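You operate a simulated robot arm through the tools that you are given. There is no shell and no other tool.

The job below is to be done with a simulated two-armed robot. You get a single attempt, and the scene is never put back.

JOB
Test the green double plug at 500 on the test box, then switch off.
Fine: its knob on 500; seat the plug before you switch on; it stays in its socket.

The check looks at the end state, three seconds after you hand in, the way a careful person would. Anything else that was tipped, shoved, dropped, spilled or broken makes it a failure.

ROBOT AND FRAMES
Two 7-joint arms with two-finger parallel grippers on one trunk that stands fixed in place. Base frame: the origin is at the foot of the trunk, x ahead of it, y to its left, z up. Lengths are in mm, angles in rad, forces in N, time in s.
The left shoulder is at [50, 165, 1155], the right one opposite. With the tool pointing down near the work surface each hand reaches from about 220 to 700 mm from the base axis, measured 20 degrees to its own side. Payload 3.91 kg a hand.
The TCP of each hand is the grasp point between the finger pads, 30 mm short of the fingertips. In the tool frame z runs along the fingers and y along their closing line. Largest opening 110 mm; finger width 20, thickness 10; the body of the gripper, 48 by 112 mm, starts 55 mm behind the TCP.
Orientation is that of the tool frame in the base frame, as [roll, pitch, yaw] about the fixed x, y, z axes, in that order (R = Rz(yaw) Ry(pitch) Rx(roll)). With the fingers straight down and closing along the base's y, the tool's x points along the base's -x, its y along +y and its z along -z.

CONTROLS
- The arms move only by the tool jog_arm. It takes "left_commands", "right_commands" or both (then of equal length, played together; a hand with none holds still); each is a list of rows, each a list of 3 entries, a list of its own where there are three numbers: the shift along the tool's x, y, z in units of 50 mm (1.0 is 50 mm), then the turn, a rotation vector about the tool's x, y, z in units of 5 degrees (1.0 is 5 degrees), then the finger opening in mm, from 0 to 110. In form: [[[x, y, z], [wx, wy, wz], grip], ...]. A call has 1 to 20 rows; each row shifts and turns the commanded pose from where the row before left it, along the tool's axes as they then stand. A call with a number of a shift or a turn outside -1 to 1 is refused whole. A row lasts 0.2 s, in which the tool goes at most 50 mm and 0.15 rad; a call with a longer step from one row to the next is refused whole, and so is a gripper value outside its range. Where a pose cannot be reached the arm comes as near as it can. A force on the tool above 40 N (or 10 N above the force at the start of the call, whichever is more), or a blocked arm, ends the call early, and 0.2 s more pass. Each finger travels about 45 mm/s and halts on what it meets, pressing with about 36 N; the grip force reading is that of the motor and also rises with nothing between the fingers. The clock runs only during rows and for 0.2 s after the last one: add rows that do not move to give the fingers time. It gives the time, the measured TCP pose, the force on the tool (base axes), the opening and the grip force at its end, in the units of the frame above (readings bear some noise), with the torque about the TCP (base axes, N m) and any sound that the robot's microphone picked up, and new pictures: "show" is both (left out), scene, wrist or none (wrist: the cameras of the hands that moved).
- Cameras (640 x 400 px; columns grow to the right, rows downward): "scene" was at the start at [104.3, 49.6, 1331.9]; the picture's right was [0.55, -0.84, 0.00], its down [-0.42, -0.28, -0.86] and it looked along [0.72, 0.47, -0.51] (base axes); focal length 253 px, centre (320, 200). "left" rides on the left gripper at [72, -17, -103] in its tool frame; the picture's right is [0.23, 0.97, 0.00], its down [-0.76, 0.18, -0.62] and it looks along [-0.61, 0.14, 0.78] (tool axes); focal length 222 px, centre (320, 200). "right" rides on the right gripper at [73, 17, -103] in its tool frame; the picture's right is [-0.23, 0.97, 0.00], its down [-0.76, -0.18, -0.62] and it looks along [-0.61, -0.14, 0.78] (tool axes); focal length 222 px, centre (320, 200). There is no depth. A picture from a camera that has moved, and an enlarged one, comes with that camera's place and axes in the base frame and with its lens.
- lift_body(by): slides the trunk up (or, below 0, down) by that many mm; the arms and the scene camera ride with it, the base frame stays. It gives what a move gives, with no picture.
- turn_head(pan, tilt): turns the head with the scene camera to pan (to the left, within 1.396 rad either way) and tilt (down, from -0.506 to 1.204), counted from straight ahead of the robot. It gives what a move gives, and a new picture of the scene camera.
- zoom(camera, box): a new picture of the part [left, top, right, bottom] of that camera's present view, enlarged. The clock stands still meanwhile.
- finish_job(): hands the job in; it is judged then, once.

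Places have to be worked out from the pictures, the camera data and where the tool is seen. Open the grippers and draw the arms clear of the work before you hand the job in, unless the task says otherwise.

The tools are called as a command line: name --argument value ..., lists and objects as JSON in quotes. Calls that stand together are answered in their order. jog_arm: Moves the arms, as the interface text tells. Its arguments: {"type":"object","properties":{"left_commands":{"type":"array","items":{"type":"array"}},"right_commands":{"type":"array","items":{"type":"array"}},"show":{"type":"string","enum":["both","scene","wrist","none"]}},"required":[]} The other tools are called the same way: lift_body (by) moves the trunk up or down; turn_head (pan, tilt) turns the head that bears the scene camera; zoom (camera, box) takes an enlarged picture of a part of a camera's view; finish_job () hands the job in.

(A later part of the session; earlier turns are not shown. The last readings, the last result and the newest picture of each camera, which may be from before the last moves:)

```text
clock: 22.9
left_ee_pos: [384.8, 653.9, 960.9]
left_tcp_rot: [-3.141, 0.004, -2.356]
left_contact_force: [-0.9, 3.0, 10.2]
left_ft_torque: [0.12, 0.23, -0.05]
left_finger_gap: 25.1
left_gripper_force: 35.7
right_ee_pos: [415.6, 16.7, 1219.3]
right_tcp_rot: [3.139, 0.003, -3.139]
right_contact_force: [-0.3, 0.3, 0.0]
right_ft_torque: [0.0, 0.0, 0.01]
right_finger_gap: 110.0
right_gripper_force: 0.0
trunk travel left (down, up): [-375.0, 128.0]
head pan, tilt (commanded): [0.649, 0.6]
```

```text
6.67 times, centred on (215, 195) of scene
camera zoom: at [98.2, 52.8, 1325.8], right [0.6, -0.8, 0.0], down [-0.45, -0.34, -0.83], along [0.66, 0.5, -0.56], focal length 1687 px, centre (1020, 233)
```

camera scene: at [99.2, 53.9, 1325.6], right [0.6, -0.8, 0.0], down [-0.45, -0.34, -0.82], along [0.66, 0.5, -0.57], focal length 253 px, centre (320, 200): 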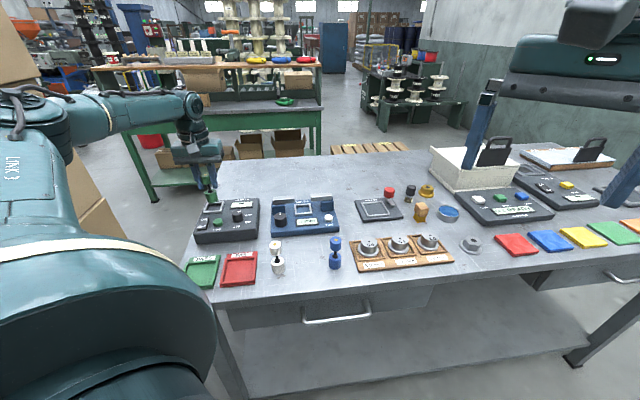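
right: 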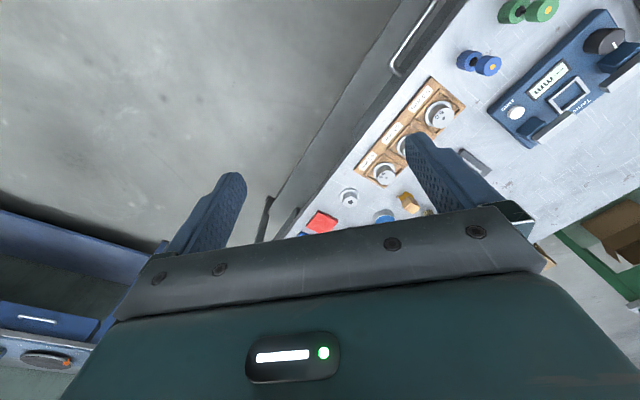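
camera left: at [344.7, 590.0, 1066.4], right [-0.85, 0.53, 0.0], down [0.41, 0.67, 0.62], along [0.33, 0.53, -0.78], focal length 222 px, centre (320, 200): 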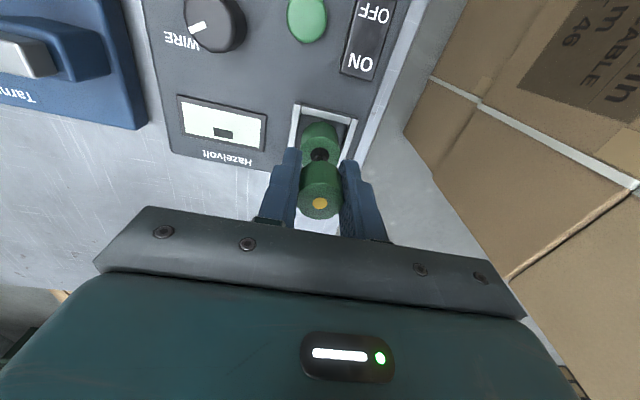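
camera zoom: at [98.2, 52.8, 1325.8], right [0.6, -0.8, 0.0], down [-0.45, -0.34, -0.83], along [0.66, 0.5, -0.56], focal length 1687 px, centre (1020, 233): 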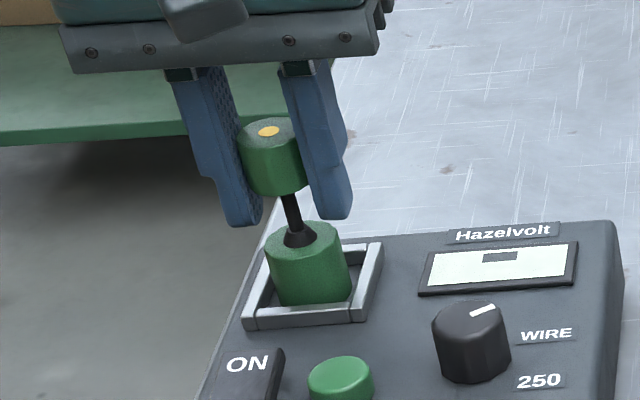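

The drum sits inside all four bars, about 1 mm from centre. I open the fingers.

jog_arm --left_commands '[[[0, 0, -0.01], [0, 0, 0], 20], [[0, 0, 0], [0, 0, 0], 30], [[0, 0, 0], [0, 0, 0], 42], [[0, 0, 0], [0, 0, 0], 52], [[0, 0, 0], [0, 0, 0], 52]]' --show "both"

```text
clock: 24.1
left_ee_pos: [384.1, 653.4, 958.4]
left_tcp_rot: [3.141, -0.002, -2.353]
left_contact_force: [0.1, 0.0, 0.1]
left_ft_torque: [-0.01, 0.01, -0.02]
left_finger_gap: 52.0
left_gripper_force: 0.0
right_ee_pos: [416.0, 16.4, 1218.1]
right_tcp_rot: [3.14, 0.001, -3.14]
right_contact_force: [-0.1, 0.9, -0.8]
right_ft_torque: [-0.03, 0.01, -0.01]
right_finger_gap: 110.1
right_gripper_force: 0.0
trunk travel left (down, up): [-375.0, 128.0]
head pan, tilt (commanded): [0.649, 0.6]
camera scene: at [99.1, 53.7, 1325.6], right [0.6, -0.8, 0.0], down [-0.45, -0.34, -0.83], along [0.66, 0.5, -0.56], focal length 253 px, centre (320, 200)
camera left: at [344.4, 590.2, 1061.8], right [-0.85, 0.53, 0.0], down [0.41, 0.67, 0.62], along [0.33, 0.53, -0.78], focal length 222 px, centre (320, 200)
```

scene: 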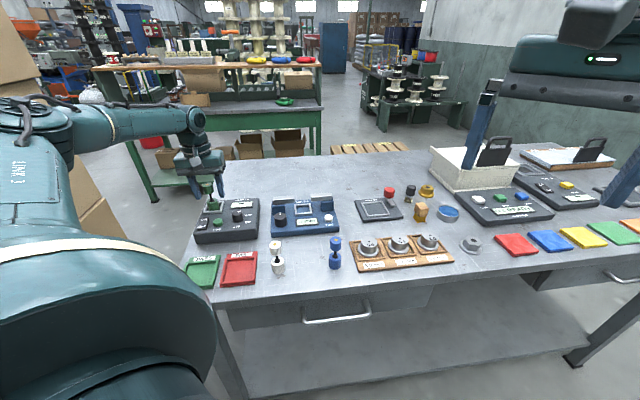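
left: 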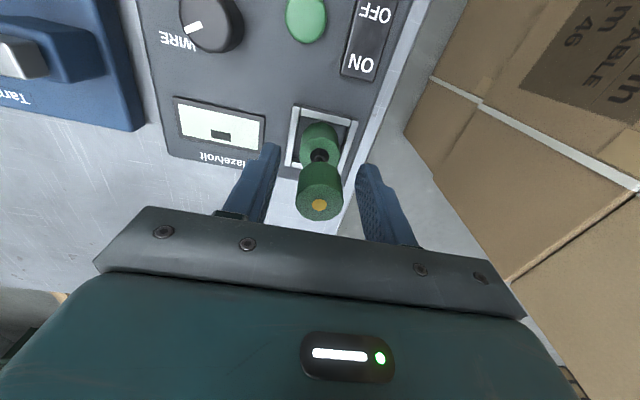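

The plug stands by itself in the socket. From the views, the knob is at about (396, 559) with top z ≈ 910, its mark on WIRE, and 500 lies 120° clockwise; TEST is at (351, 583), top ≈ 902; the rocker is OFF-side down, ON at (333, 620). I rise clear, then go above the knob.

jog_arm --left_commands '[[[0, 0, -0.2], [0, 0, 0], 52], [[0, 0, -0.5], [0, 0, 0], 52], [[0, 0, -0.7], [0, 0, 0], 52], [[0, 0, -0.7], [0, 0, 0], 52], [[0.3, -0.38, 0], [0, 0, 0], 52], [[0.45, -0.58, 0], [0, 0, 0], 48], [[0.42, -0.54, 0], [0, 0, 0], 46], [[0, 0, 0], [0, 0, 0], 44], [[0, 0, 0], [0, 0, 0], 44]]' --show "both"

```text
clock: 26.1
left_ee_pos: [398.8, 558.1, 1064.9]
left_tcp_rot: [-3.141, 0.0, -2.354]
left_contact_force: [-0.3, 0.3, 0.8]
left_ft_torque: [-0.01, -0.01, -0.02]
left_finger_gap: 44.0
left_gripper_force: 0.1
right_ee_pos: [415.5, 17.4, 1217.1]
right_tcp_rot: [-3.142, 0.0, -3.14]
right_contact_force: [-0.1, 0.2, 0.3]
right_ft_torque: [0.01, -0.01, 0.01]
right_finger_gap: 110.1
right_gripper_force: 0.0
trunk travel left (down, up): [-375.0, 128.0]
head pan, tilt (commanded): [0.649, 0.6]
camera scene: at [99.1, 53.6, 1325.6], right [0.6, -0.8, 0.0], down [-0.45, -0.34, -0.83], along [0.66, 0.5, -0.56], focal length 253 px, centre (320, 200)
camera left: at [358.6, 495.3, 1167.2], right [-0.85, 0.53, 0.0], down [0.41, 0.67, 0.62], along [0.33, 0.53, -0.78], focal length 222 px, centre (320, 200)
```

scene: 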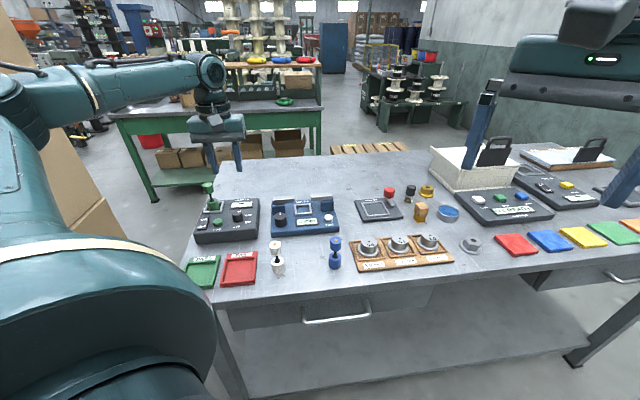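
left: 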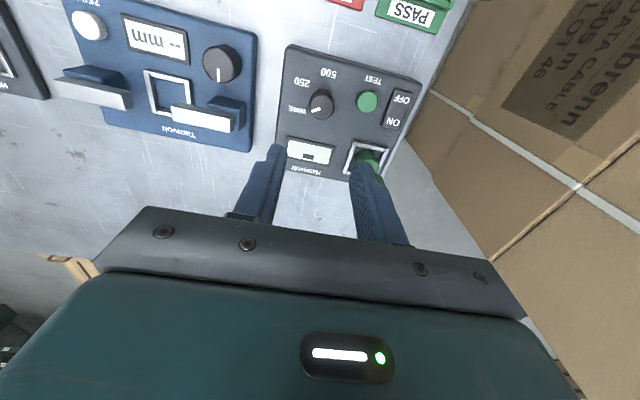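

zoom --camera "left" --box '[270, 40, 430, 190]'

zoom --camera "scene" --box '[185, 170, 275, 250]'

```text
2.67 times, centred on (350, 115) of left
camera zoom: at [358.6, 495.3, 1167.2], right [-0.85, 0.53, 0.0], down [0.41, 0.67, 0.62], along [0.33, 0.53, -0.78], focal length 592 px, centre (240, 427)
```

zoom: 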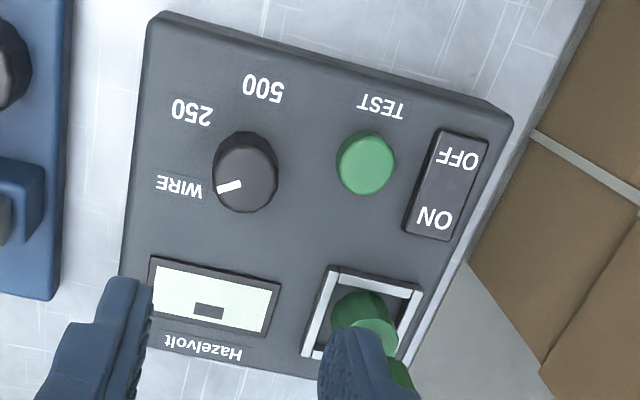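

```text
5.00 times, centred on (230, 210) of scene
camera zoom: at [99.1, 53.6, 1325.6], right [0.6, -0.8, 0.0], down [-0.45, -0.34, -0.83], along [0.66, 0.5, -0.56], focal length 1266 px, centre (770, 150)
```

zoom: 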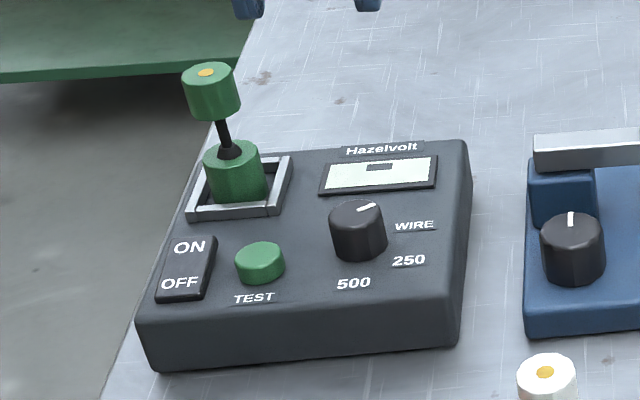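

The plug is seated upright in the frame. I fine-shift over the knob, turn the hand 15° back to have room for the 120° turn, and come down to some 25 mm above the knob.

jog_arm --left_commands '[[[0.01, 0.042, 0], [0, 0, -1], 44], [[0, 0, 0.3], [0, 0, -1], 44], [[0, 0, 0.6], [0, 0, -1], 44], [[0, 0, 0.6], [0, 0, 0], 44], [[0, 0, 0.5], [0, 0, 0], 44], [[0, 0, 0], [0, 0, 0], 44]]' --show "both"

zoom --camera "left" --box '[230, 60, 410, 210]'

zoom --camera "scene" --box '[185, 170, 275, 250]'

```text
clock: 27.4
left_ee_pos: [393.7, 560.8, 964.7]
left_tcp_rot: [-3.141, 0.001, -2.093]
left_contact_force: [-0.7, 0.6, -0.3]
left_ft_torque: [-0.01, 0.0, -0.01]
left_finger_gap: 44.2
left_gripper_force: 0.1
right_ee_pos: [417.0, 16.3, 1218.1]
right_tcp_rot: [3.139, 0.0, -3.14]
right_contact_force: [0.3, -0.1, 0.3]
right_ft_torque: [-0.03, 0.0, -0.01]
right_finger_gap: 110.1
right_gripper_force: 0.2
trunk travel left (down, up): [-375.0, 128.0]
head pan, tilt (commanded): [0.649, 0.6]
camera scene: at [99.0, 53.6, 1325.6], right [0.6, -0.8, 0.0], down [-0.45, -0.34, -0.83], along [0.66, 0.5, -0.56], focal length 253 px, centre (320, 200)
camera left: at [372.4, 489.2, 1067.2], right [-0.96, 0.29, 0.0], down [0.22, 0.75, 0.62], along [0.18, 0.6, -0.78], focal length 222 px, centre (320, 200)
```

scene: 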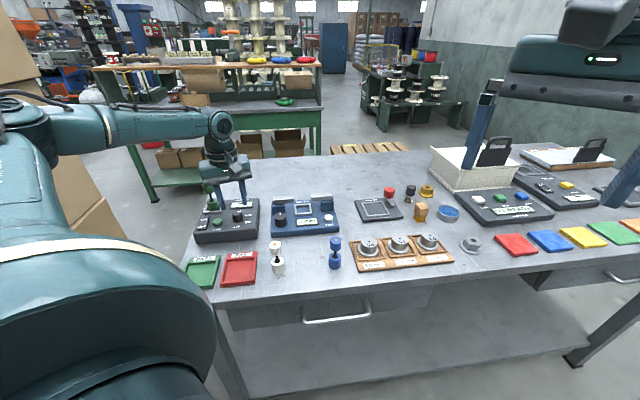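
left: 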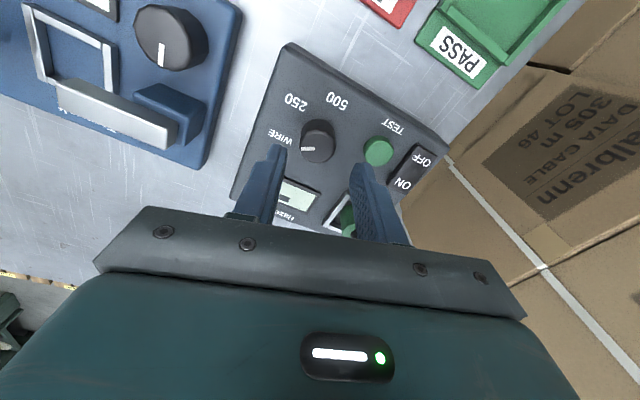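

```text
2.67 times, centred on (320, 135) of left
camera zoom: at [372.4, 489.2, 1067.2], right [-0.96, 0.29, 0.0], down [0.22, 0.75, 0.62], along [0.18, 0.6, -0.78], focal length 592 px, centre (320, 373)
```

zoom: 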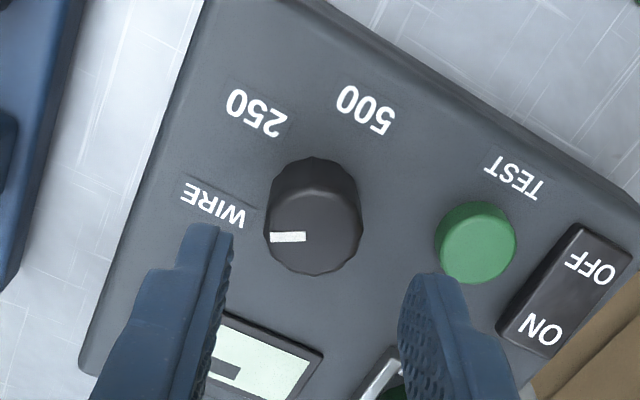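

```text
5.00 times, centred on (230, 210) of scene
camera zoom: at [99.0, 53.6, 1325.6], right [0.6, -0.8, 0.0], down [-0.45, -0.34, -0.83], along [0.66, 0.5, -0.56], focal length 1266 px, centre (770, 150)
```

zoom: 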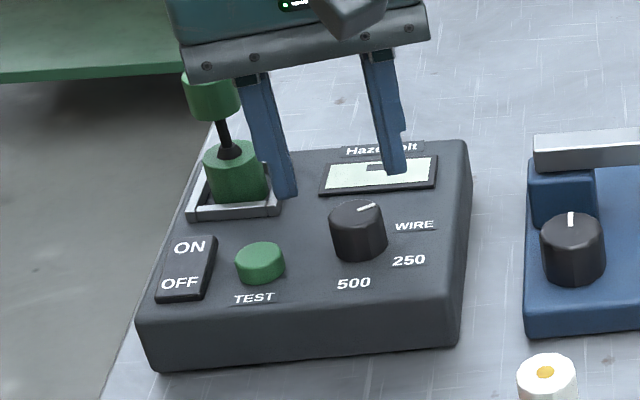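

The knob is at (395.6, 559.9) and the hand at (393.6, 560.3). I shift about 2 mm and lower the tips around the knob, to about 4 mm above the panel.

jog_arm --left_commands '[[[-0.013, -0.039, 0], [0, 0, 0], 44], [[0, 0, 0.25], [0, 0, 0], 44], [[0, 0, 0.25], [0, 0, 0], 44], [[0, 0, 0.15], [0, 0, 0], 44], [[0, 0, 0.14], [0, 0, 0], 44], [[0, 0, 0], [0, 0, 0], 44]]' --show "wrist"

zoom --camera "left" --box '[230, 60, 410, 210]'

zoom --camera "scene" --box '[185, 170, 275, 250]'

```text
clock: 28.9
left_ee_pos: [396.7, 559.4, 924.4]
left_tcp_rot: [-3.141, 0.001, -2.094]
left_contact_force: [-0.2, 0.2, -0.3]
left_ft_torque: [-0.05, 0.01, 0.01]
left_finger_gap: 43.6
left_gripper_force: 0.0
right_ee_pos: [415.6, 17.3, 1217.7]
right_tcp_rot: [3.139, -0.001, -3.139]
right_contact_force: [-0.3, -0.7, 0.3]
right_ft_torque: [0.04, 0.0, 0.03]
right_finger_gap: 109.8
right_gripper_force: 0.0
trunk travel left (down, up): [-375.0, 128.0]
head pan, tilt (commanded): [0.649, 0.6]
camera left: at [374.3, 488.5, 1027.1], right [-0.96, 0.29, 0.0], down [0.22, 0.75, 0.62], along [0.18, 0.6, -0.78], focal length 222 px, centre (320, 200)
```

left: 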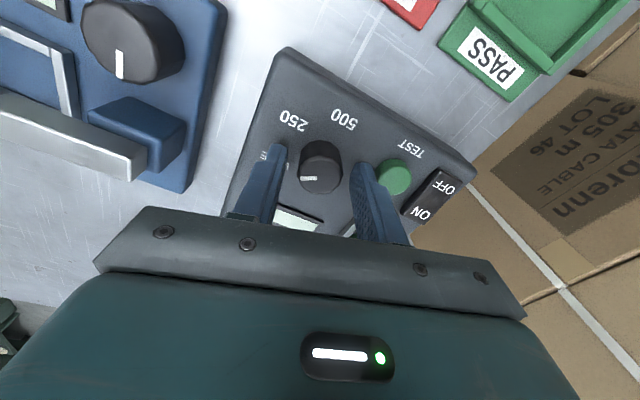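

```text
2.67 times, centred on (320, 135) of left
camera zoom: at [374.3, 488.5, 1027.1], right [-0.96, 0.29, 0.0], down [0.22, 0.75, 0.62], along [0.18, 0.6, -0.78], focal length 592 px, centre (320, 373)
```

zoom: 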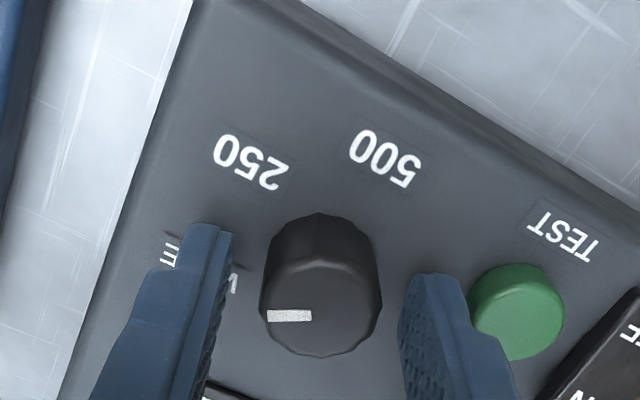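

```text
5.00 times, centred on (230, 210) of scene
camera zoom: at [99.1, 53.7, 1325.6], right [0.6, -0.8, 0.0], down [-0.45, -0.34, -0.83], along [0.66, 0.5, -0.56], focal length 1266 px, centre (770, 150)
```

zoom: 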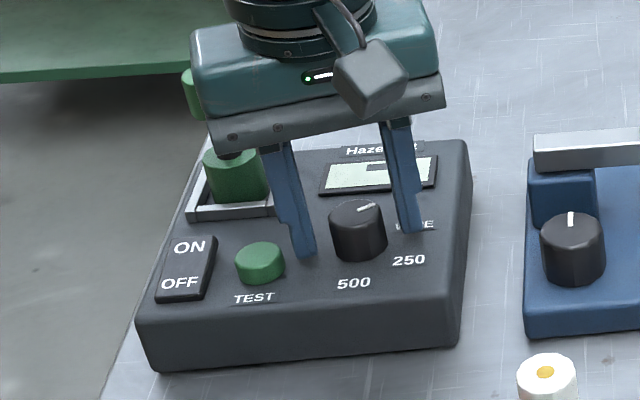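

The fingers straddle the knob evenly. I close on it.

jog_arm --left_commands '[[[0, 0, 0], [0, 0, 0], 36], [[0, 0, 0], [0, 0, 0], 30], [[0, 0, 0], [0, 0, 0], 24], [[0, 0, 0], [0, 0, 0], 16], [[0, 0, 0], [0, 0, 0], 16]]' --show "wrist"

zoom --camera "left" --box '[230, 60, 410, 210]'

```text
clock: 30.1
left_ee_pos: [395.8, 560.8, 924.3]
left_tcp_rot: [-3.141, 0.001, -2.093]
left_contact_force: [1.3, -2.0, -1.1]
left_ft_torque: [0.02, -0.09, 0.0]
left_finger_gap: 27.2
left_gripper_force: 44.4
right_ee_pos: [416.1, 17.2, 1216.7]
right_tcp_rot: [3.14, 0.001, -3.141]
right_contact_force: [-0.6, 0.0, -0.1]
right_ft_torque: [0.0, -0.01, 0.01]
right_finger_gap: 109.9
right_gripper_force: 0.1
trunk travel left (down, up): [-375.0, 128.0]
head pan, tilt (commanded): [0.649, 0.6]
camera left: at [374.4, 488.4, 1027.2], right [-0.96, 0.29, 0.0], down [0.23, 0.75, 0.62], along [0.18, 0.6, -0.78], focal length 222 px, centre (320, 200)
```

left: 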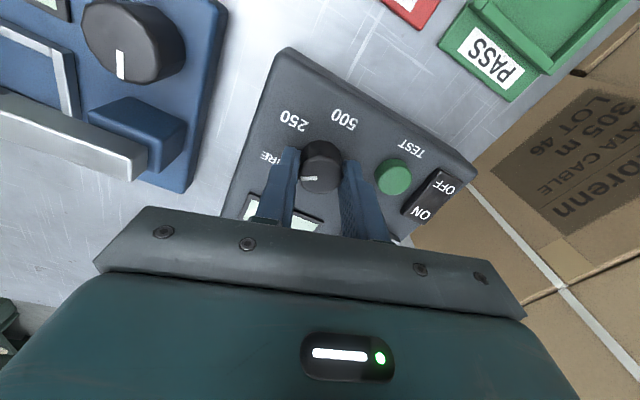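

```text
2.67 times, centred on (320, 135) of left
camera zoom: at [374.4, 488.4, 1027.2], right [-0.96, 0.29, 0.0], down [0.23, 0.75, 0.62], along [0.18, 0.6, -0.78], focal length 592 px, centre (320, 373)
```

zoom: 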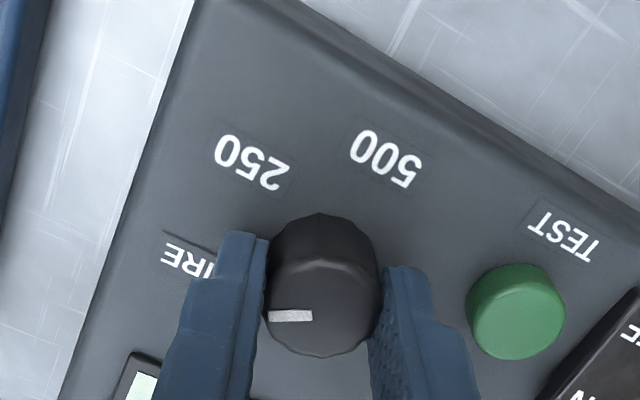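

The knob is gripped (27.2 mm). I turn 30° clockwise first and look whether it follows.

jog_arm --left_commands '[[[0, 0, 0], [0, 0, 1], 16], [[0, 0, 0], [0, 0, 1], 16], [[0, 0, 0], [0, 0, 1], 16], [[0, 0, 0], [0, 0, 1], 16], [[0, 0, 0], [0, 0, 1], 16], [[0, 0, 0], [0, 0, 1], 16]]' --show "wrist"

zoom --camera "left" --box '[230, 60, 410, 210]'

zoom --camera "scene" --box '[185, 170, 275, 250]'

```text
clock: 31.4
left_ee_pos: [396.1, 560.2, 924.7]
left_tcp_rot: [-3.14, -0.001, -2.616]
left_contact_force: [3.2, -10.3, -9.5]
left_ft_torque: [0.25, -1.11, 0.03]
left_finger_gap: 27.4
left_gripper_force: 45.4
right_ee_pos: [417.2, 16.5, 1217.2]
right_tcp_rot: [3.139, -0.001, -3.14]
right_contact_force: [0.2, 0.3, -0.3]
right_ft_torque: [-0.02, 0.02, 0.01]
right_finger_gap: 110.0
right_gripper_force: 0.0
trunk travel left (down, up): [-375.0, 128.0]
head pan, tilt (commanded): [0.649, 0.6]
camera left: at [342.2, 508.4, 1027.3], right [-0.68, 0.73, 0.0], down [0.57, 0.54, 0.62], along [0.45, 0.42, -0.78], focal length 222 px, centre (320, 200)
```

left: 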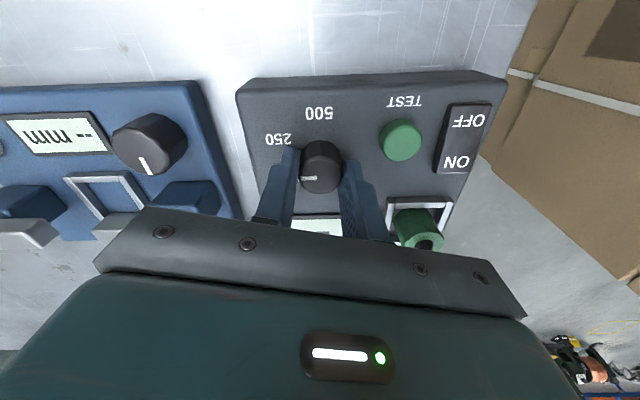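

```text
2.67 times, centred on (320, 135) of left
camera zoom: at [342.2, 508.4, 1027.3], right [-0.68, 0.73, 0.0], down [0.57, 0.54, 0.62], along [0.45, 0.42, -0.78], focal length 592 px, centre (320, 373)
```

zoom: 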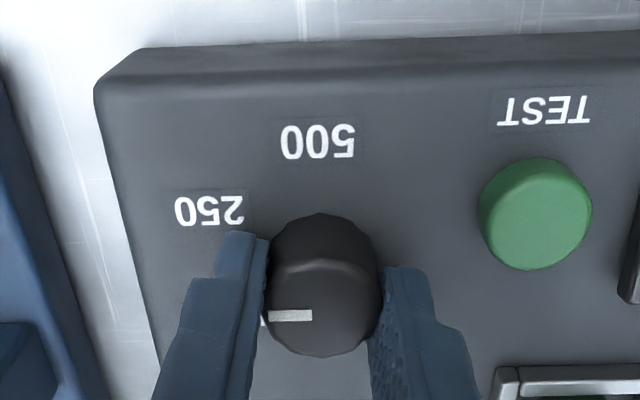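

```text
5.00 times, centred on (230, 210) of scene
camera zoom: at [99.8, 53.5, 1325.4], right [0.6, -0.8, 0.0], down [-0.45, -0.34, -0.82], along [0.66, 0.5, -0.57], focal length 1266 px, centre (770, 150)
```

zoom: 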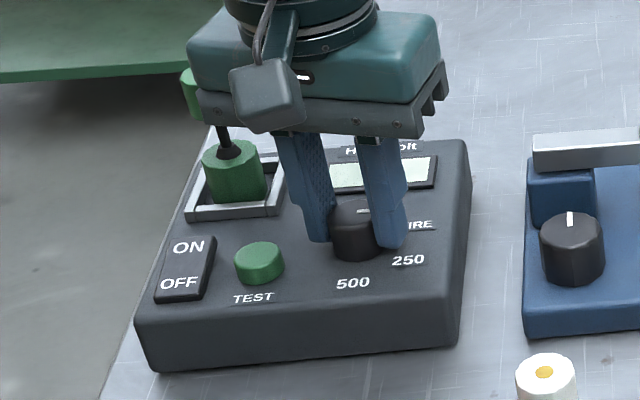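

The knob turns with the fingers and the box has not moved; some side force has built up, so I let it settle for a moment and go on 30° more.

jog_arm --left_commands '[[[0, 0, 0], [0, 0, 0], 16], [[0, 0, 0], [0, 0, 0], 16]]' --show "none"

```text
clock: 32.0
left_ee_pos: [396.2, 559.6, 924.8]
left_tcp_rot: [3.14, -0.002, -2.616]
left_contact_force: [3.7, -11.2, -9.8]
left_ft_torque: [-0.11, -0.64, 0.02]
left_finger_gap: 27.1
left_gripper_force: 45.2
right_ee_pos: [415.9, 17.0, 1218.2]
right_tcp_rot: [3.139, -0.001, -3.14]
right_contact_force: [0.1, 0.0, 0.1]
right_ft_torque: [0.04, -0.02, 0.05]
right_finger_gap: 109.9
right_gripper_force: 0.0
trunk travel left (down, up): [-375.0, 128.0]
head pan, tilt (commanded): [0.649, 0.6]
```

A steady 11 N side and 10 N upward pull remain, so I shift the command by about 1 mm to relieve it and turn another 30°.

jog_arm --left_commands '[[[0.004, -0.022, 0.018], [0, 0, 0], 16], [[0, 0, 0], [0, 0, 1], 16], [[0, 0, 0], [0, 0, 1], 16], [[0, 0, 0], [0, 0, 1], 16], [[0, 0, 0], [0, 0, 1], 16], [[0, 0, 0], [0, 0, 1], 16], [[0, 0, 0], [0, 0, 1], 16], [[0, 0, 0], [0, 0, 0], 16]]' --show "wrist"

zoom --camera "left" --box '[230, 60, 410, 210]'

zoom --camera "scene" --box '[185, 170, 275, 250]'

```text
clock: 33.9
left_ee_pos: [398.2, 559.0, 925.3]
left_tcp_rot: [3.139, 0.001, 3.141]
left_contact_force: [-0.2, -2.2, 3.3]
left_ft_torque: [0.01, 0.97, 0.01]
left_finger_gap: 27.1
left_gripper_force: 45.0
right_ee_pos: [415.7, 16.0, 1217.9]
right_tcp_rot: [3.141, 0.001, -3.14]
right_contact_force: [0.1, -0.1, -0.4]
right_ft_torque: [0.02, 0.0, -0.01]
right_finger_gap: 110.0
right_gripper_force: 0.0
trunk travel left (down, up): [-375.0, 128.0]
head pan, tilt (commanded): [0.649, 0.6]
camera left: at [324.0, 541.4, 1027.2], right [-0.23, 0.97, 0.0], down [0.76, 0.18, 0.62], along [0.61, 0.14, -0.78], focal length 222 px, centre (320, 200)
```

left: 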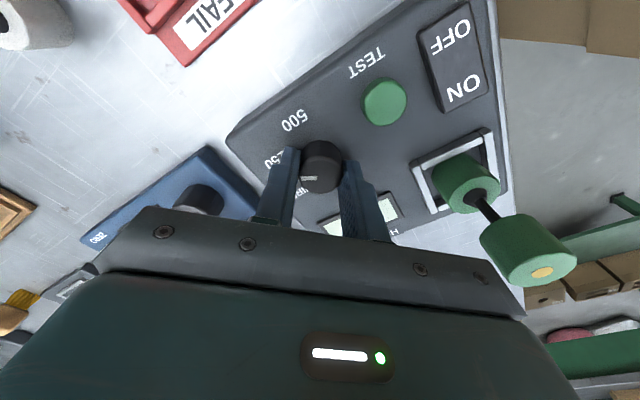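

```text
2.67 times, centred on (320, 135) of left
camera zoom: at [324.0, 541.4, 1027.2], right [-0.23, 0.97, 0.0], down [0.76, 0.18, 0.62], along [0.61, 0.14, -0.78], focal length 592 px, centre (320, 373)
```

zoom: 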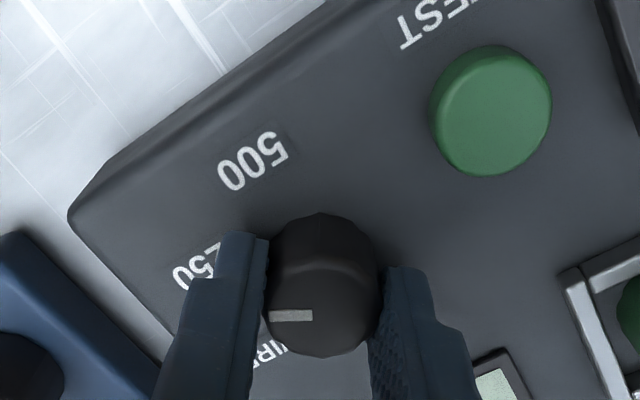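

```text
5.00 times, centred on (230, 210) of scene
camera zoom: at [98.9, 53.1, 1325.7], right [0.6, -0.8, 0.0], down [-0.45, -0.34, -0.83], along [0.66, 0.5, -0.56], focal length 1266 px, centre (770, 150)
```

zoom: 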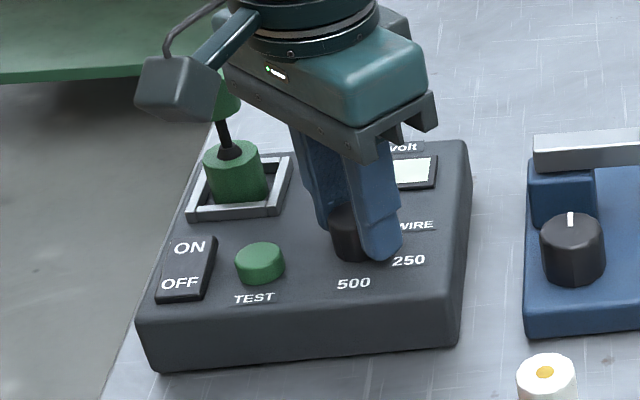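

Now the mark points to 250 (60° done), forces small, box still. I turn 30° further.

jog_arm --left_commands '[[[0, 0, 0], [0, 0, 1], 16], [[0, 0, 0], [0, 0, 1], 16], [[0, 0, 0], [0, 0, 1], 16], [[0, 0, 0], [0, 0, 1], 16], [[0, 0, 0], [0, 0, 1], 16], [[0, 0, 0], [0, 0, 1], 16], [[0, 0, 0], [0, 0, 0], 16]]' --show "none"

zoom --camera "left" --box '[230, 60, 410, 210]'

zoom --camera "scene" --box '[185, 150, 275, 250]'

```text
clock: 35.5
left_ee_pos: [397.0, 558.9, 924.9]
left_tcp_rot: [3.141, 0.002, 2.618]
left_contact_force: [-0.3, -5.0, 3.5]
left_ft_torque: [-0.22, -0.11, 0.0]
left_finger_gap: 27.2
left_gripper_force: 45.1
right_ee_pos: [415.2, 15.4, 1218.2]
right_tcp_rot: [3.14, 0.003, -3.14]
right_contact_force: [-0.1, 0.4, 0.0]
right_ft_torque: [-0.01, 0.01, 0.0]
right_finger_gap: 109.8
right_gripper_force: 0.1
trunk travel left (down, up): [-375.0, 128.0]
head pan, tilt (commanded): [0.649, 0.6]
```

```text
2.67 times, centred on (320, 135) of left
camera zoom: at [325.0, 579.4, 1027.2], right [0.29, 0.96, 0.0], down [0.75, -0.23, 0.62], along [0.6, -0.18, -0.78], focal length 592 px, centre (320, 373)
```

zoom: 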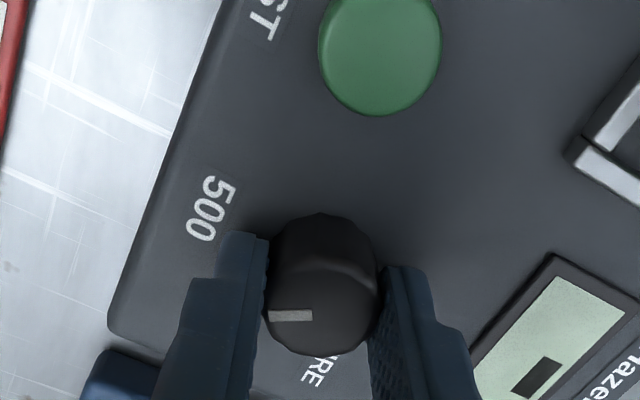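

```text
4.00 times, centred on (230, 200) of scene
camera zoom: at [98.9, 52.9, 1325.6], right [0.6, -0.8, 0.0], down [-0.45, -0.34, -0.83], along [0.66, 0.5, -0.56], focal length 1012 px, centre (680, 200)
```

zoom: 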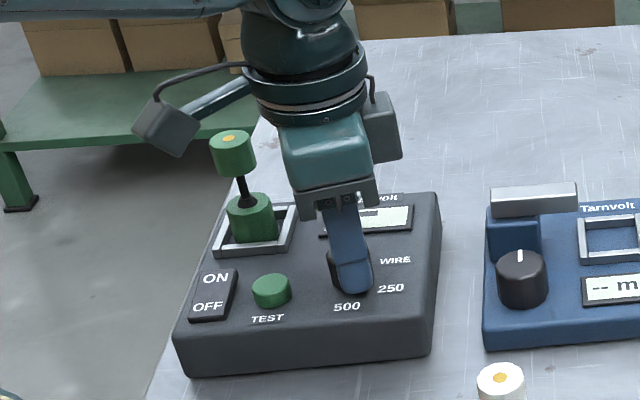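

Three quarters of the turn are done, and the wrist camera will stay some 50 mm from the plug's axis and above its top. I turn the last 30°.

jog_arm --left_commands '[[[0, 0, 0], [0, 0, 1], 16], [[0, 0, 0], [0, 0, 1], 16], [[0, 0, 0], [0, 0, 1], 16], [[0, 0, 0], [0, 0, 1], 16], [[0, 0, 0], [0, 0, 1], 16], [[0, 0, 0], [0, 0, 1], 16], [[0, 0, 0], [0, 0, 0], 16]]' --show "none"

zoom --camera "left" --box '[230, 60, 410, 210]'

zoom --camera "scene" --box '[185, 150, 275, 250]'

```text
clock: 37.0
left_ee_pos: [395.9, 558.9, 925.5]
left_tcp_rot: [3.142, 0.0, 2.095]
left_contact_force: [-3.0, -12.2, -2.1]
left_ft_torque: [-0.52, 0.01, 0.3]
left_finger_gap: 27.3
left_gripper_force: 45.2
right_ee_pos: [414.9, 15.4, 1218.3]
right_tcp_rot: [3.139, 0.002, -3.14]
right_contact_force: [0.1, -1.0, -0.8]
right_ft_torque: [-0.01, -0.01, 0.03]
right_finger_gap: 109.8
right_gripper_force: 0.1
trunk travel left (down, up): [-375.0, 128.0]
head pan, tilt (commanded): [0.649, 0.6]
```

```text
2.67 times, centred on (320, 135) of left
camera zoom: at [345.1, 611.7, 1027.3], right [0.73, 0.68, 0.0], down [0.54, -0.57, 0.62], along [0.43, -0.45, -0.78], focal length 592 px, centre (320, 373)
```

zoom: 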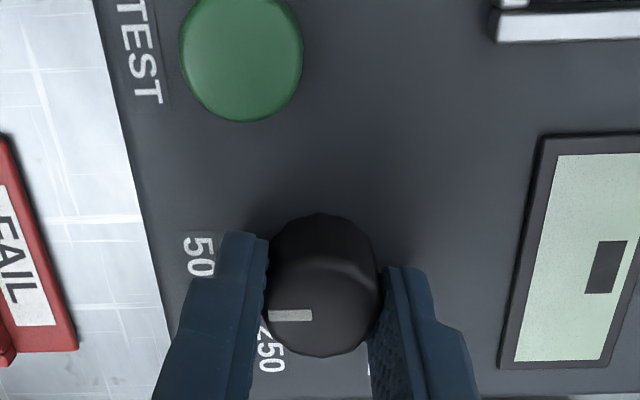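

```text
4.00 times, centred on (230, 200) of scene
camera zoom: at [98.8, 52.6, 1325.6], right [0.6, -0.8, 0.0], down [-0.45, -0.34, -0.83], along [0.66, 0.5, -0.56], focal length 1012 px, centre (680, 200)
```

zoom: 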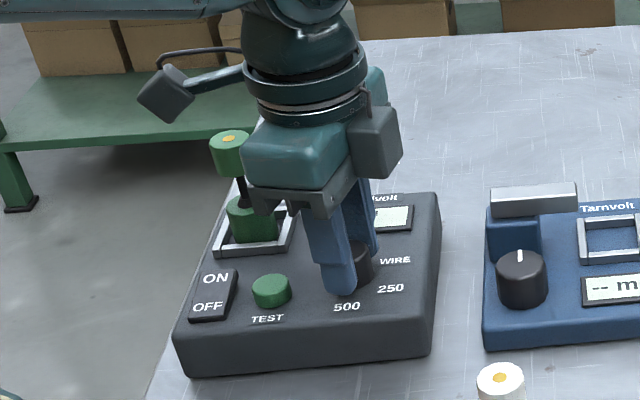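

The mark now lies along the box's front direction, on 500. I open the fingers and rise straight up.

jog_arm --left_commands '[[[0, 0, 0], [0, 0, 0], 28], [[0, 0, 0], [0, 0, 0], 36], [[0, 0, 0], [0, 0, 0], 44], [[0, 0, 0], [0, 0, 0], 44], [[0, 0, -0.3], [0, 0, 0], 44], [[0, 0, -0.6], [0, 0, 0], 44], [[0, 0, -0.7], [0, 0, 0], 44], [[0, 0, -0.7], [0, 0, 0], 44], [[0, 0, -0.5], [0, 0, 0], 44], [[0, 0, 0], [0, 0, 0], 44]]' --show "both"

zoom --camera "scene" --box '[185, 170, 275, 250]'

zoom --camera "left" --box '[230, 0, 470, 200]'

```text
clock: 39.2
left_ee_pos: [396.4, 560.4, 1063.7]
left_tcp_rot: [-3.141, -0.001, 2.097]
left_contact_force: [-0.2, -0.4, -0.4]
left_ft_torque: [-0.03, -0.02, -0.03]
left_finger_gap: 44.0
left_gripper_force: 0.2
right_ee_pos: [416.0, 17.4, 1217.3]
right_tcp_rot: [-3.14, 0.0, -3.14]
right_contact_force: [-0.6, -0.2, 0.6]
right_ft_torque: [-0.03, 0.0, 0.01]
right_finger_gap: 110.1
right_gripper_force: 0.1
trunk travel left (down, up): [-375.0, 128.0]
head pan, tilt (commanded): [0.649, 0.6]
camera scene: at [99.1, 53.8, 1325.6], right [0.6, -0.8, 0.0], down [-0.45, -0.34, -0.82], along [0.66, 0.5, -0.57], focal length 253 px, centre (320, 200)
camera left: at [345.2, 613.7, 1166.0], right [0.73, 0.69, 0.0], down [0.54, -0.57, 0.62], along [0.43, -0.45, -0.78], focal length 222 px, centre (320, 200)
```

scene: 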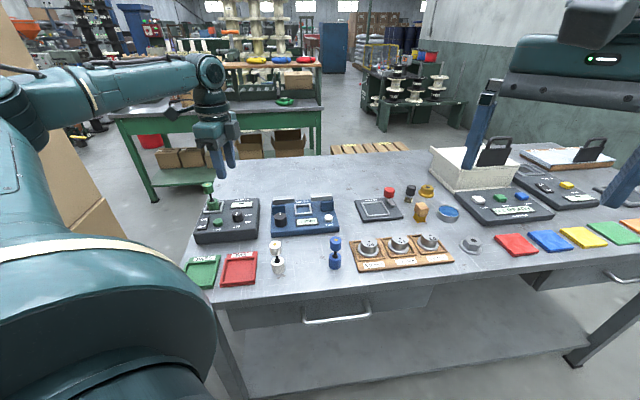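
left: 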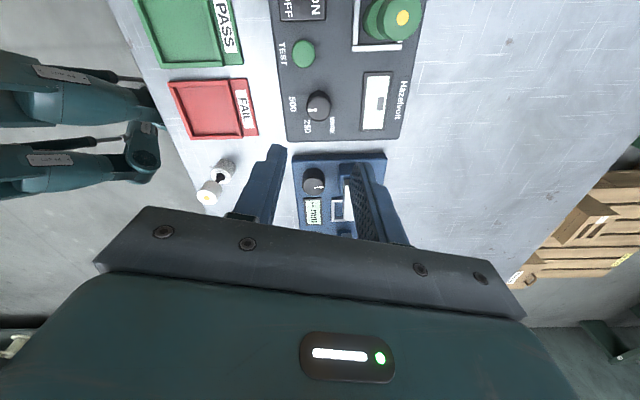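

```text
5.00 times, centred on (230, 210) of scene
camera zoom: at [99.1, 53.8, 1325.6], right [0.6, -0.8, 0.0], down [-0.45, -0.34, -0.82], along [0.66, 0.5, -0.57], focal length 1266 px, centre (770, 150)
```

zoom: 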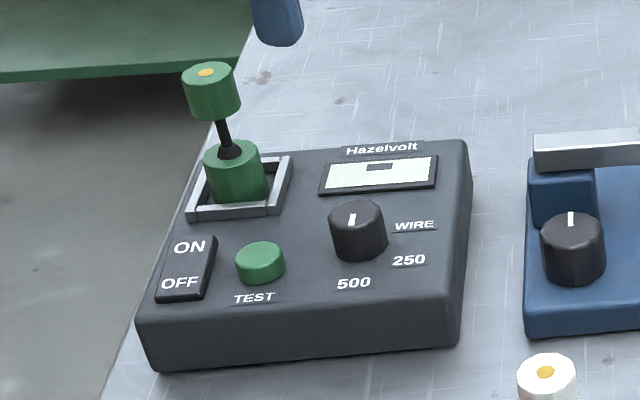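

```text
2.00 times, centred on (350, 100) of left
camera zoom: at [345.2, 613.7, 1166.0], right [0.73, 0.69, 0.0], down [0.54, -0.57, 0.62], along [0.43, -0.45, -0.78], focal length 444 px, centre (260, 400)
```

zoom: 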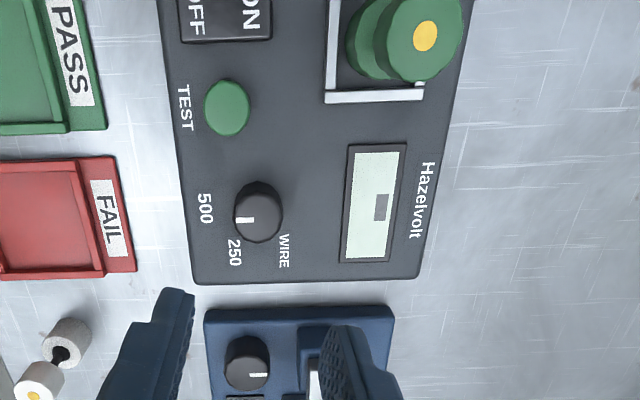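

The knob mark points to 500 and the plug stands undisturbed. Next I turn the hand back to face along the box and close the fingers, staying high.

jog_arm --left_commands '[[[0, 0, 0], [0, 0, -1], 44], [[0, 0, 0], [0, 0, -1], 44], [[0, 0, 0], [0, 0, -1], 44], [[0, 0, 0], [0, 0, -1], 44], [[0, 0, 0], [0, 0, -1], 40], [[0, 0, 0], [0, 0, -1], 34], [[0, 0, 0], [0, 0, -1], 28], [[0, 0, 0], [0, 0, -1], 22], [[0, 0, 0], [0, 0, -1], 16], [[0, 0, 0], [0, 0, -1], 10], [[0, 0, 0], [0, 0, -1], 5], [[0, 0, 0], [0, 0, -1], 0], [[0, 0, 0], [0, 0, -1], 0], [[0, 0, 0], [0, 0, -1], 0], [[0, 0, 0], [0, 0, -1], 0], [[0, 0, 0], [0, 0, -1], 0], [[0, 0, 0], [0, 0, -1], 0], [[0, 0, 0], [0, 0, -1], 0], [[0, 0, 0], [0, 0, -1], 0], [[0, 0, 0], [0, 0, -1], 0]]' --show "wrist"

```text
clock: 43.5
left_ee_pos: [396.8, 558.2, 1064.2]
left_tcp_rot: [-3.141, 0.0, -2.44]
left_contact_force: [0.3, -0.1, 0.0]
left_ft_torque: [0.02, -0.01, 0.05]
left_finger_gap: 0.0
left_gripper_force: 35.9
right_ee_pos: [416.3, 18.9, 1219.1]
right_tcp_rot: [3.14, 0.001, -3.139]
right_contact_force: [0.9, -0.4, -0.5]
right_ft_torque: [0.02, -0.01, 0.03]
right_finger_gap: 110.0
right_gripper_force: 0.0
trunk travel left (down, up): [-375.0, 128.0]
head pan, tilt (commanded): [0.649, 0.6]
camera left: at [352.2, 498.6, 1166.7], right [-0.8, 0.6, 0.0], down [0.47, 0.63, 0.62], along [0.37, 0.5, -0.78], focal length 222 px, centre (320, 200)
```

left: 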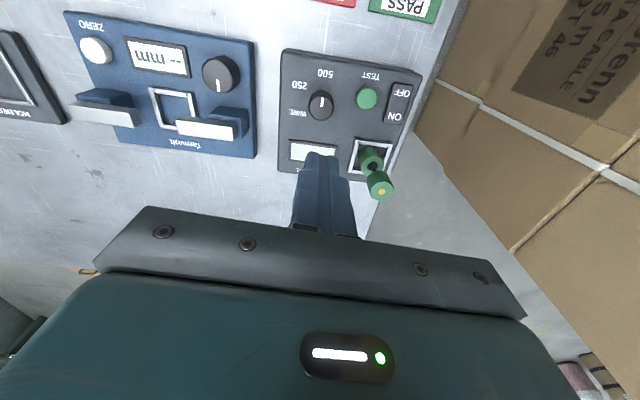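

I finish the turn, move over the ON end of the rocker at about (334, 621), and come down to tips at about z 940 for a check.

jog_arm --left_commands '[[[0, 0, 0], [0, 0, -1], 0], [[0.005, 0.58, 0], [0, 0, 0], 0], [[0.005, 0.6, 0], [0, 0, 0], 0], [[0.005, 0.575, 0], [0, 0, 0], 0], [[0, 0, 0.4], [0, 0, 0], 0], [[0, 0, 0.6], [0, 0, 0], 0], [[0, 0, 0.6], [0, 0, 0], 0], [[0, 0, 0.28], [0, 0, 0], 0], [[0, 0, 0], [0, 0, 0], 0]]' --show "both"

zoom --camera "left" --box '[240, 50, 420, 210]'

zoom --camera "scene" --box '[175, 150, 265, 250]'

```text
clock: 45.5
left_ee_pos: [335.4, 621.3, 971.7]
left_tcp_rot: [3.141, 0.0, -2.355]
left_contact_force: [0.3, -0.3, 0.4]
left_ft_torque: [0.01, 0.02, -0.02]
left_finger_gap: 0.0
left_gripper_force: 36.5
right_ee_pos: [414.8, 17.7, 1219.0]
right_tcp_rot: [3.141, 0.0, -3.139]
right_contact_force: [0.2, -0.4, 0.1]
right_ft_torque: [0.0, -0.04, 0.03]
right_finger_gap: 110.0
right_gripper_force: 0.0
trunk travel left (down, up): [-375.0, 128.0]
head pan, tilt (commanded): [0.649, 0.6]
camera scene: at [99.1, 53.7, 1325.6], right [0.6, -0.8, 0.0], down [-0.45, -0.34, -0.83], along [0.66, 0.5, -0.56], focal length 253 px, centre (320, 200)
camera left: at [294.7, 557.2, 1074.0], right [-0.85, 0.53, 0.0], down [0.41, 0.67, 0.62], along [0.33, 0.53, -0.78], focal length 222 px, centre (320, 200)
```

scene: 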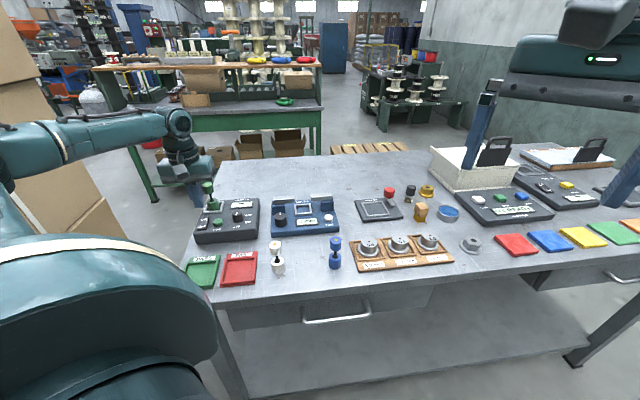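
left: 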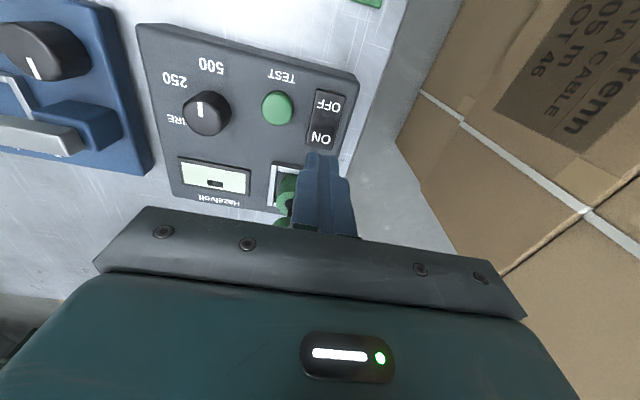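

```text
2.50 times, centred on (330, 130) of left
camera zoom: at [294.7, 557.2, 1074.0], right [-0.85, 0.53, 0.0], down [0.41, 0.67, 0.62], along [0.33, 0.53, -0.78], focal length 555 px, centre (295, 375)
```

zoom: 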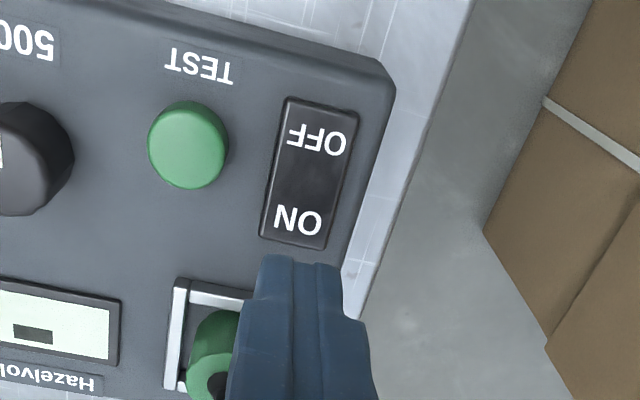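

```text
4.00 times, centred on (220, 200) of scene
camera zoom: at [99.1, 53.7, 1325.6], right [0.6, -0.8, 0.0], down [-0.45, -0.34, -0.83], along [0.66, 0.5, -0.56], focal length 1012 px, centre (720, 200)
```

zoom: 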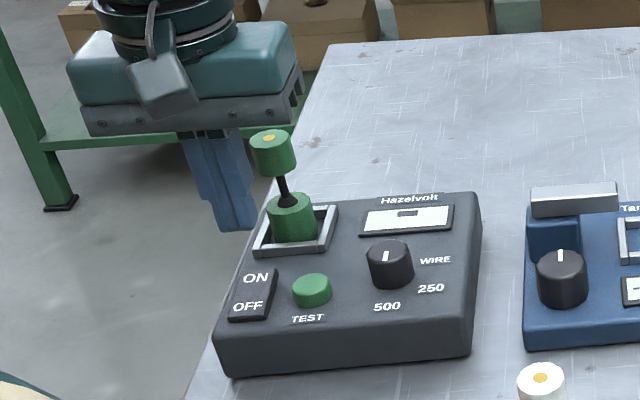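

The tip is over the ON text. I shift 4.5 mm further toward the ON end for leverage and lower to just above the rocker.

jog_arm --left_commands '[[[-0.09, 0, 0], [0, 0, 0], 0], [[0, 0, 0.3], [0, 0, 0], 0], [[0, 0, 0.25], [0, 0, 0], 0], [[0, 0, 0.12], [0, 0, 0], 0], [[0, 0, 0], [0, 0, 0], 0], [[0, 0, 0], [0, 0, 0], 0]]' --show "wrist"

zoom --camera "left" --box '[240, 50, 420, 210]'

zoom --camera "scene" --box '[175, 150, 265, 250]'

```text
clock: 46.9
left_ee_pos: [336.9, 623.9, 936.7]
left_tcp_rot: [3.141, 0.0, -2.353]
left_contact_force: [0.0, -0.1, 0.2]
left_ft_torque: [0.01, -0.01, 0.0]
left_finger_gap: 0.1
left_gripper_force: 36.0
right_ee_pos: [416.3, 16.4, 1218.4]
right_tcp_rot: [-3.141, -0.001, -3.14]
right_contact_force: [-0.1, -0.7, 0.4]
right_ft_torque: [-0.03, -0.01, 0.01]
right_finger_gap: 110.2
right_gripper_force: 0.0
trunk travel left (down, up): [-375.0, 128.0]
head pan, tilt (commanded): [0.649, 0.6]
camera left: at [297.8, 560.6, 1039.3], right [-0.85, 0.53, 0.0], down [0.41, 0.67, 0.62], along [0.33, 0.53, -0.78], focal length 222 px, centre (320, 200)
```

left: 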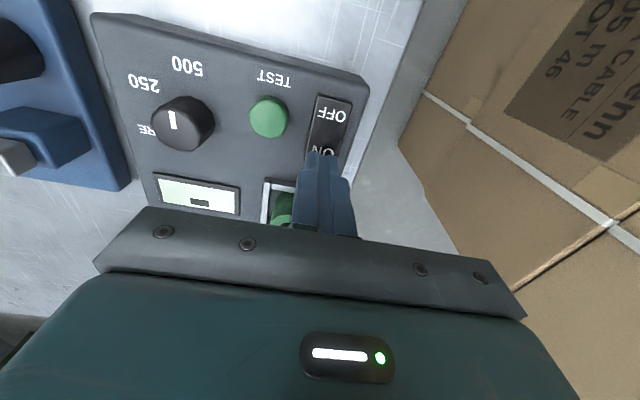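

```text
2.50 times, centred on (330, 130) of left
camera zoom: at [297.8, 560.6, 1039.3], right [-0.85, 0.53, 0.0], down [0.41, 0.67, 0.62], along [0.33, 0.53, -0.78], focal length 555 px, centre (295, 375)
```

zoom: 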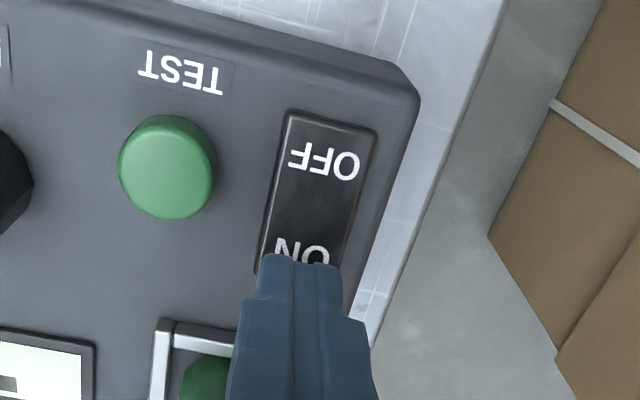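

```text
4.00 times, centred on (220, 200) of scene
camera zoom: at [99.1, 53.7, 1325.6], right [0.6, -0.8, 0.0], down [-0.45, -0.34, -0.83], along [0.66, 0.5, -0.56], focal length 1012 px, centre (720, 200)
```

zoom: 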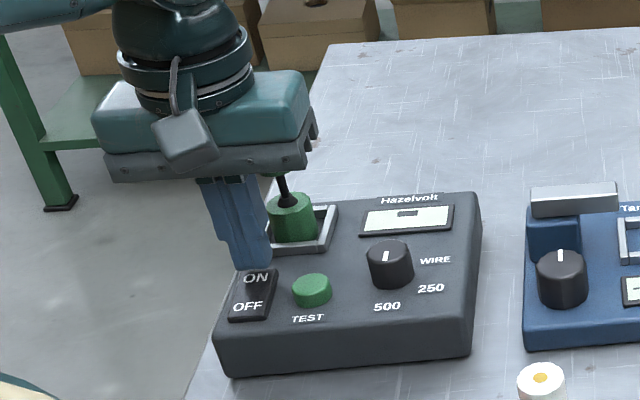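

I lower in 1 mm steps onto the ON end.

jog_arm --left_commands '[[[0, 0, 0.02], [0, 0, 0], 0], [[0, 0, 0.02], [0, 0, 0], 0], [[0, 0, 0.02], [0, 0, 0], 0], [[0, 0, 0.02], [0, 0, 0], 0], [[0, 0, 0.02], [0, 0, 0], 0], [[0, 0, 0], [0, 0, 0], 0]]' --show "none"

```text
clock: 48.2
left_ee_pos: [337.4, 624.0, 931.6]
left_tcp_rot: [-3.141, -0.002, -2.353]
left_contact_force: [-0.7, 0.6, -0.1]
left_ft_torque: [0.01, 0.01, -0.03]
left_finger_gap: 0.0
left_gripper_force: 35.7
right_ee_pos: [415.8, 17.5, 1218.4]
right_tcp_rot: [-3.141, 0.0, -3.14]
right_contact_force: [0.1, 0.7, 0.2]
right_ft_torque: [0.01, -0.03, 0.01]
right_finger_gap: 110.0
right_gripper_force: 0.0
trunk travel left (down, up): [-375.0, 128.0]
head pan, tilt (commanded): [0.649, 0.6]
```

No contact yet at TCP z 931.6; I continue in 1 mm steps.

jog_arm --left_commands '[[[0, 0, 0.02], [0, 0, 0], 0], [[0, 0, 0.02], [0, 0, 0], 0], [[0, 0, 0.02], [0, 0, 0], 0], [[0, 0, 0], [0, 0, 0], 0]]' --show "none"

```text
clock: 49.2
left_ee_pos: [337.8, 624.0, 928.7]
left_tcp_rot: [-3.141, 0.001, -2.355]
left_contact_force: [0.0, -0.6, -0.3]
left_ft_torque: [-0.04, 0.01, -0.01]
left_finger_gap: 0.0
left_gripper_force: 35.7
right_ee_pos: [415.2, 17.1, 1218.0]
right_tcp_rot: [3.14, -0.001, -3.14]
right_contact_force: [0.4, 0.5, 0.5]
right_ft_torque: [-0.07, -0.01, 0.0]
right_finger_gap: 109.9
right_gripper_force: 0.0
trunk travel left (down, up): [-375.0, 128.0]
head pan, tilt (commanded): [0.649, 0.6]
```

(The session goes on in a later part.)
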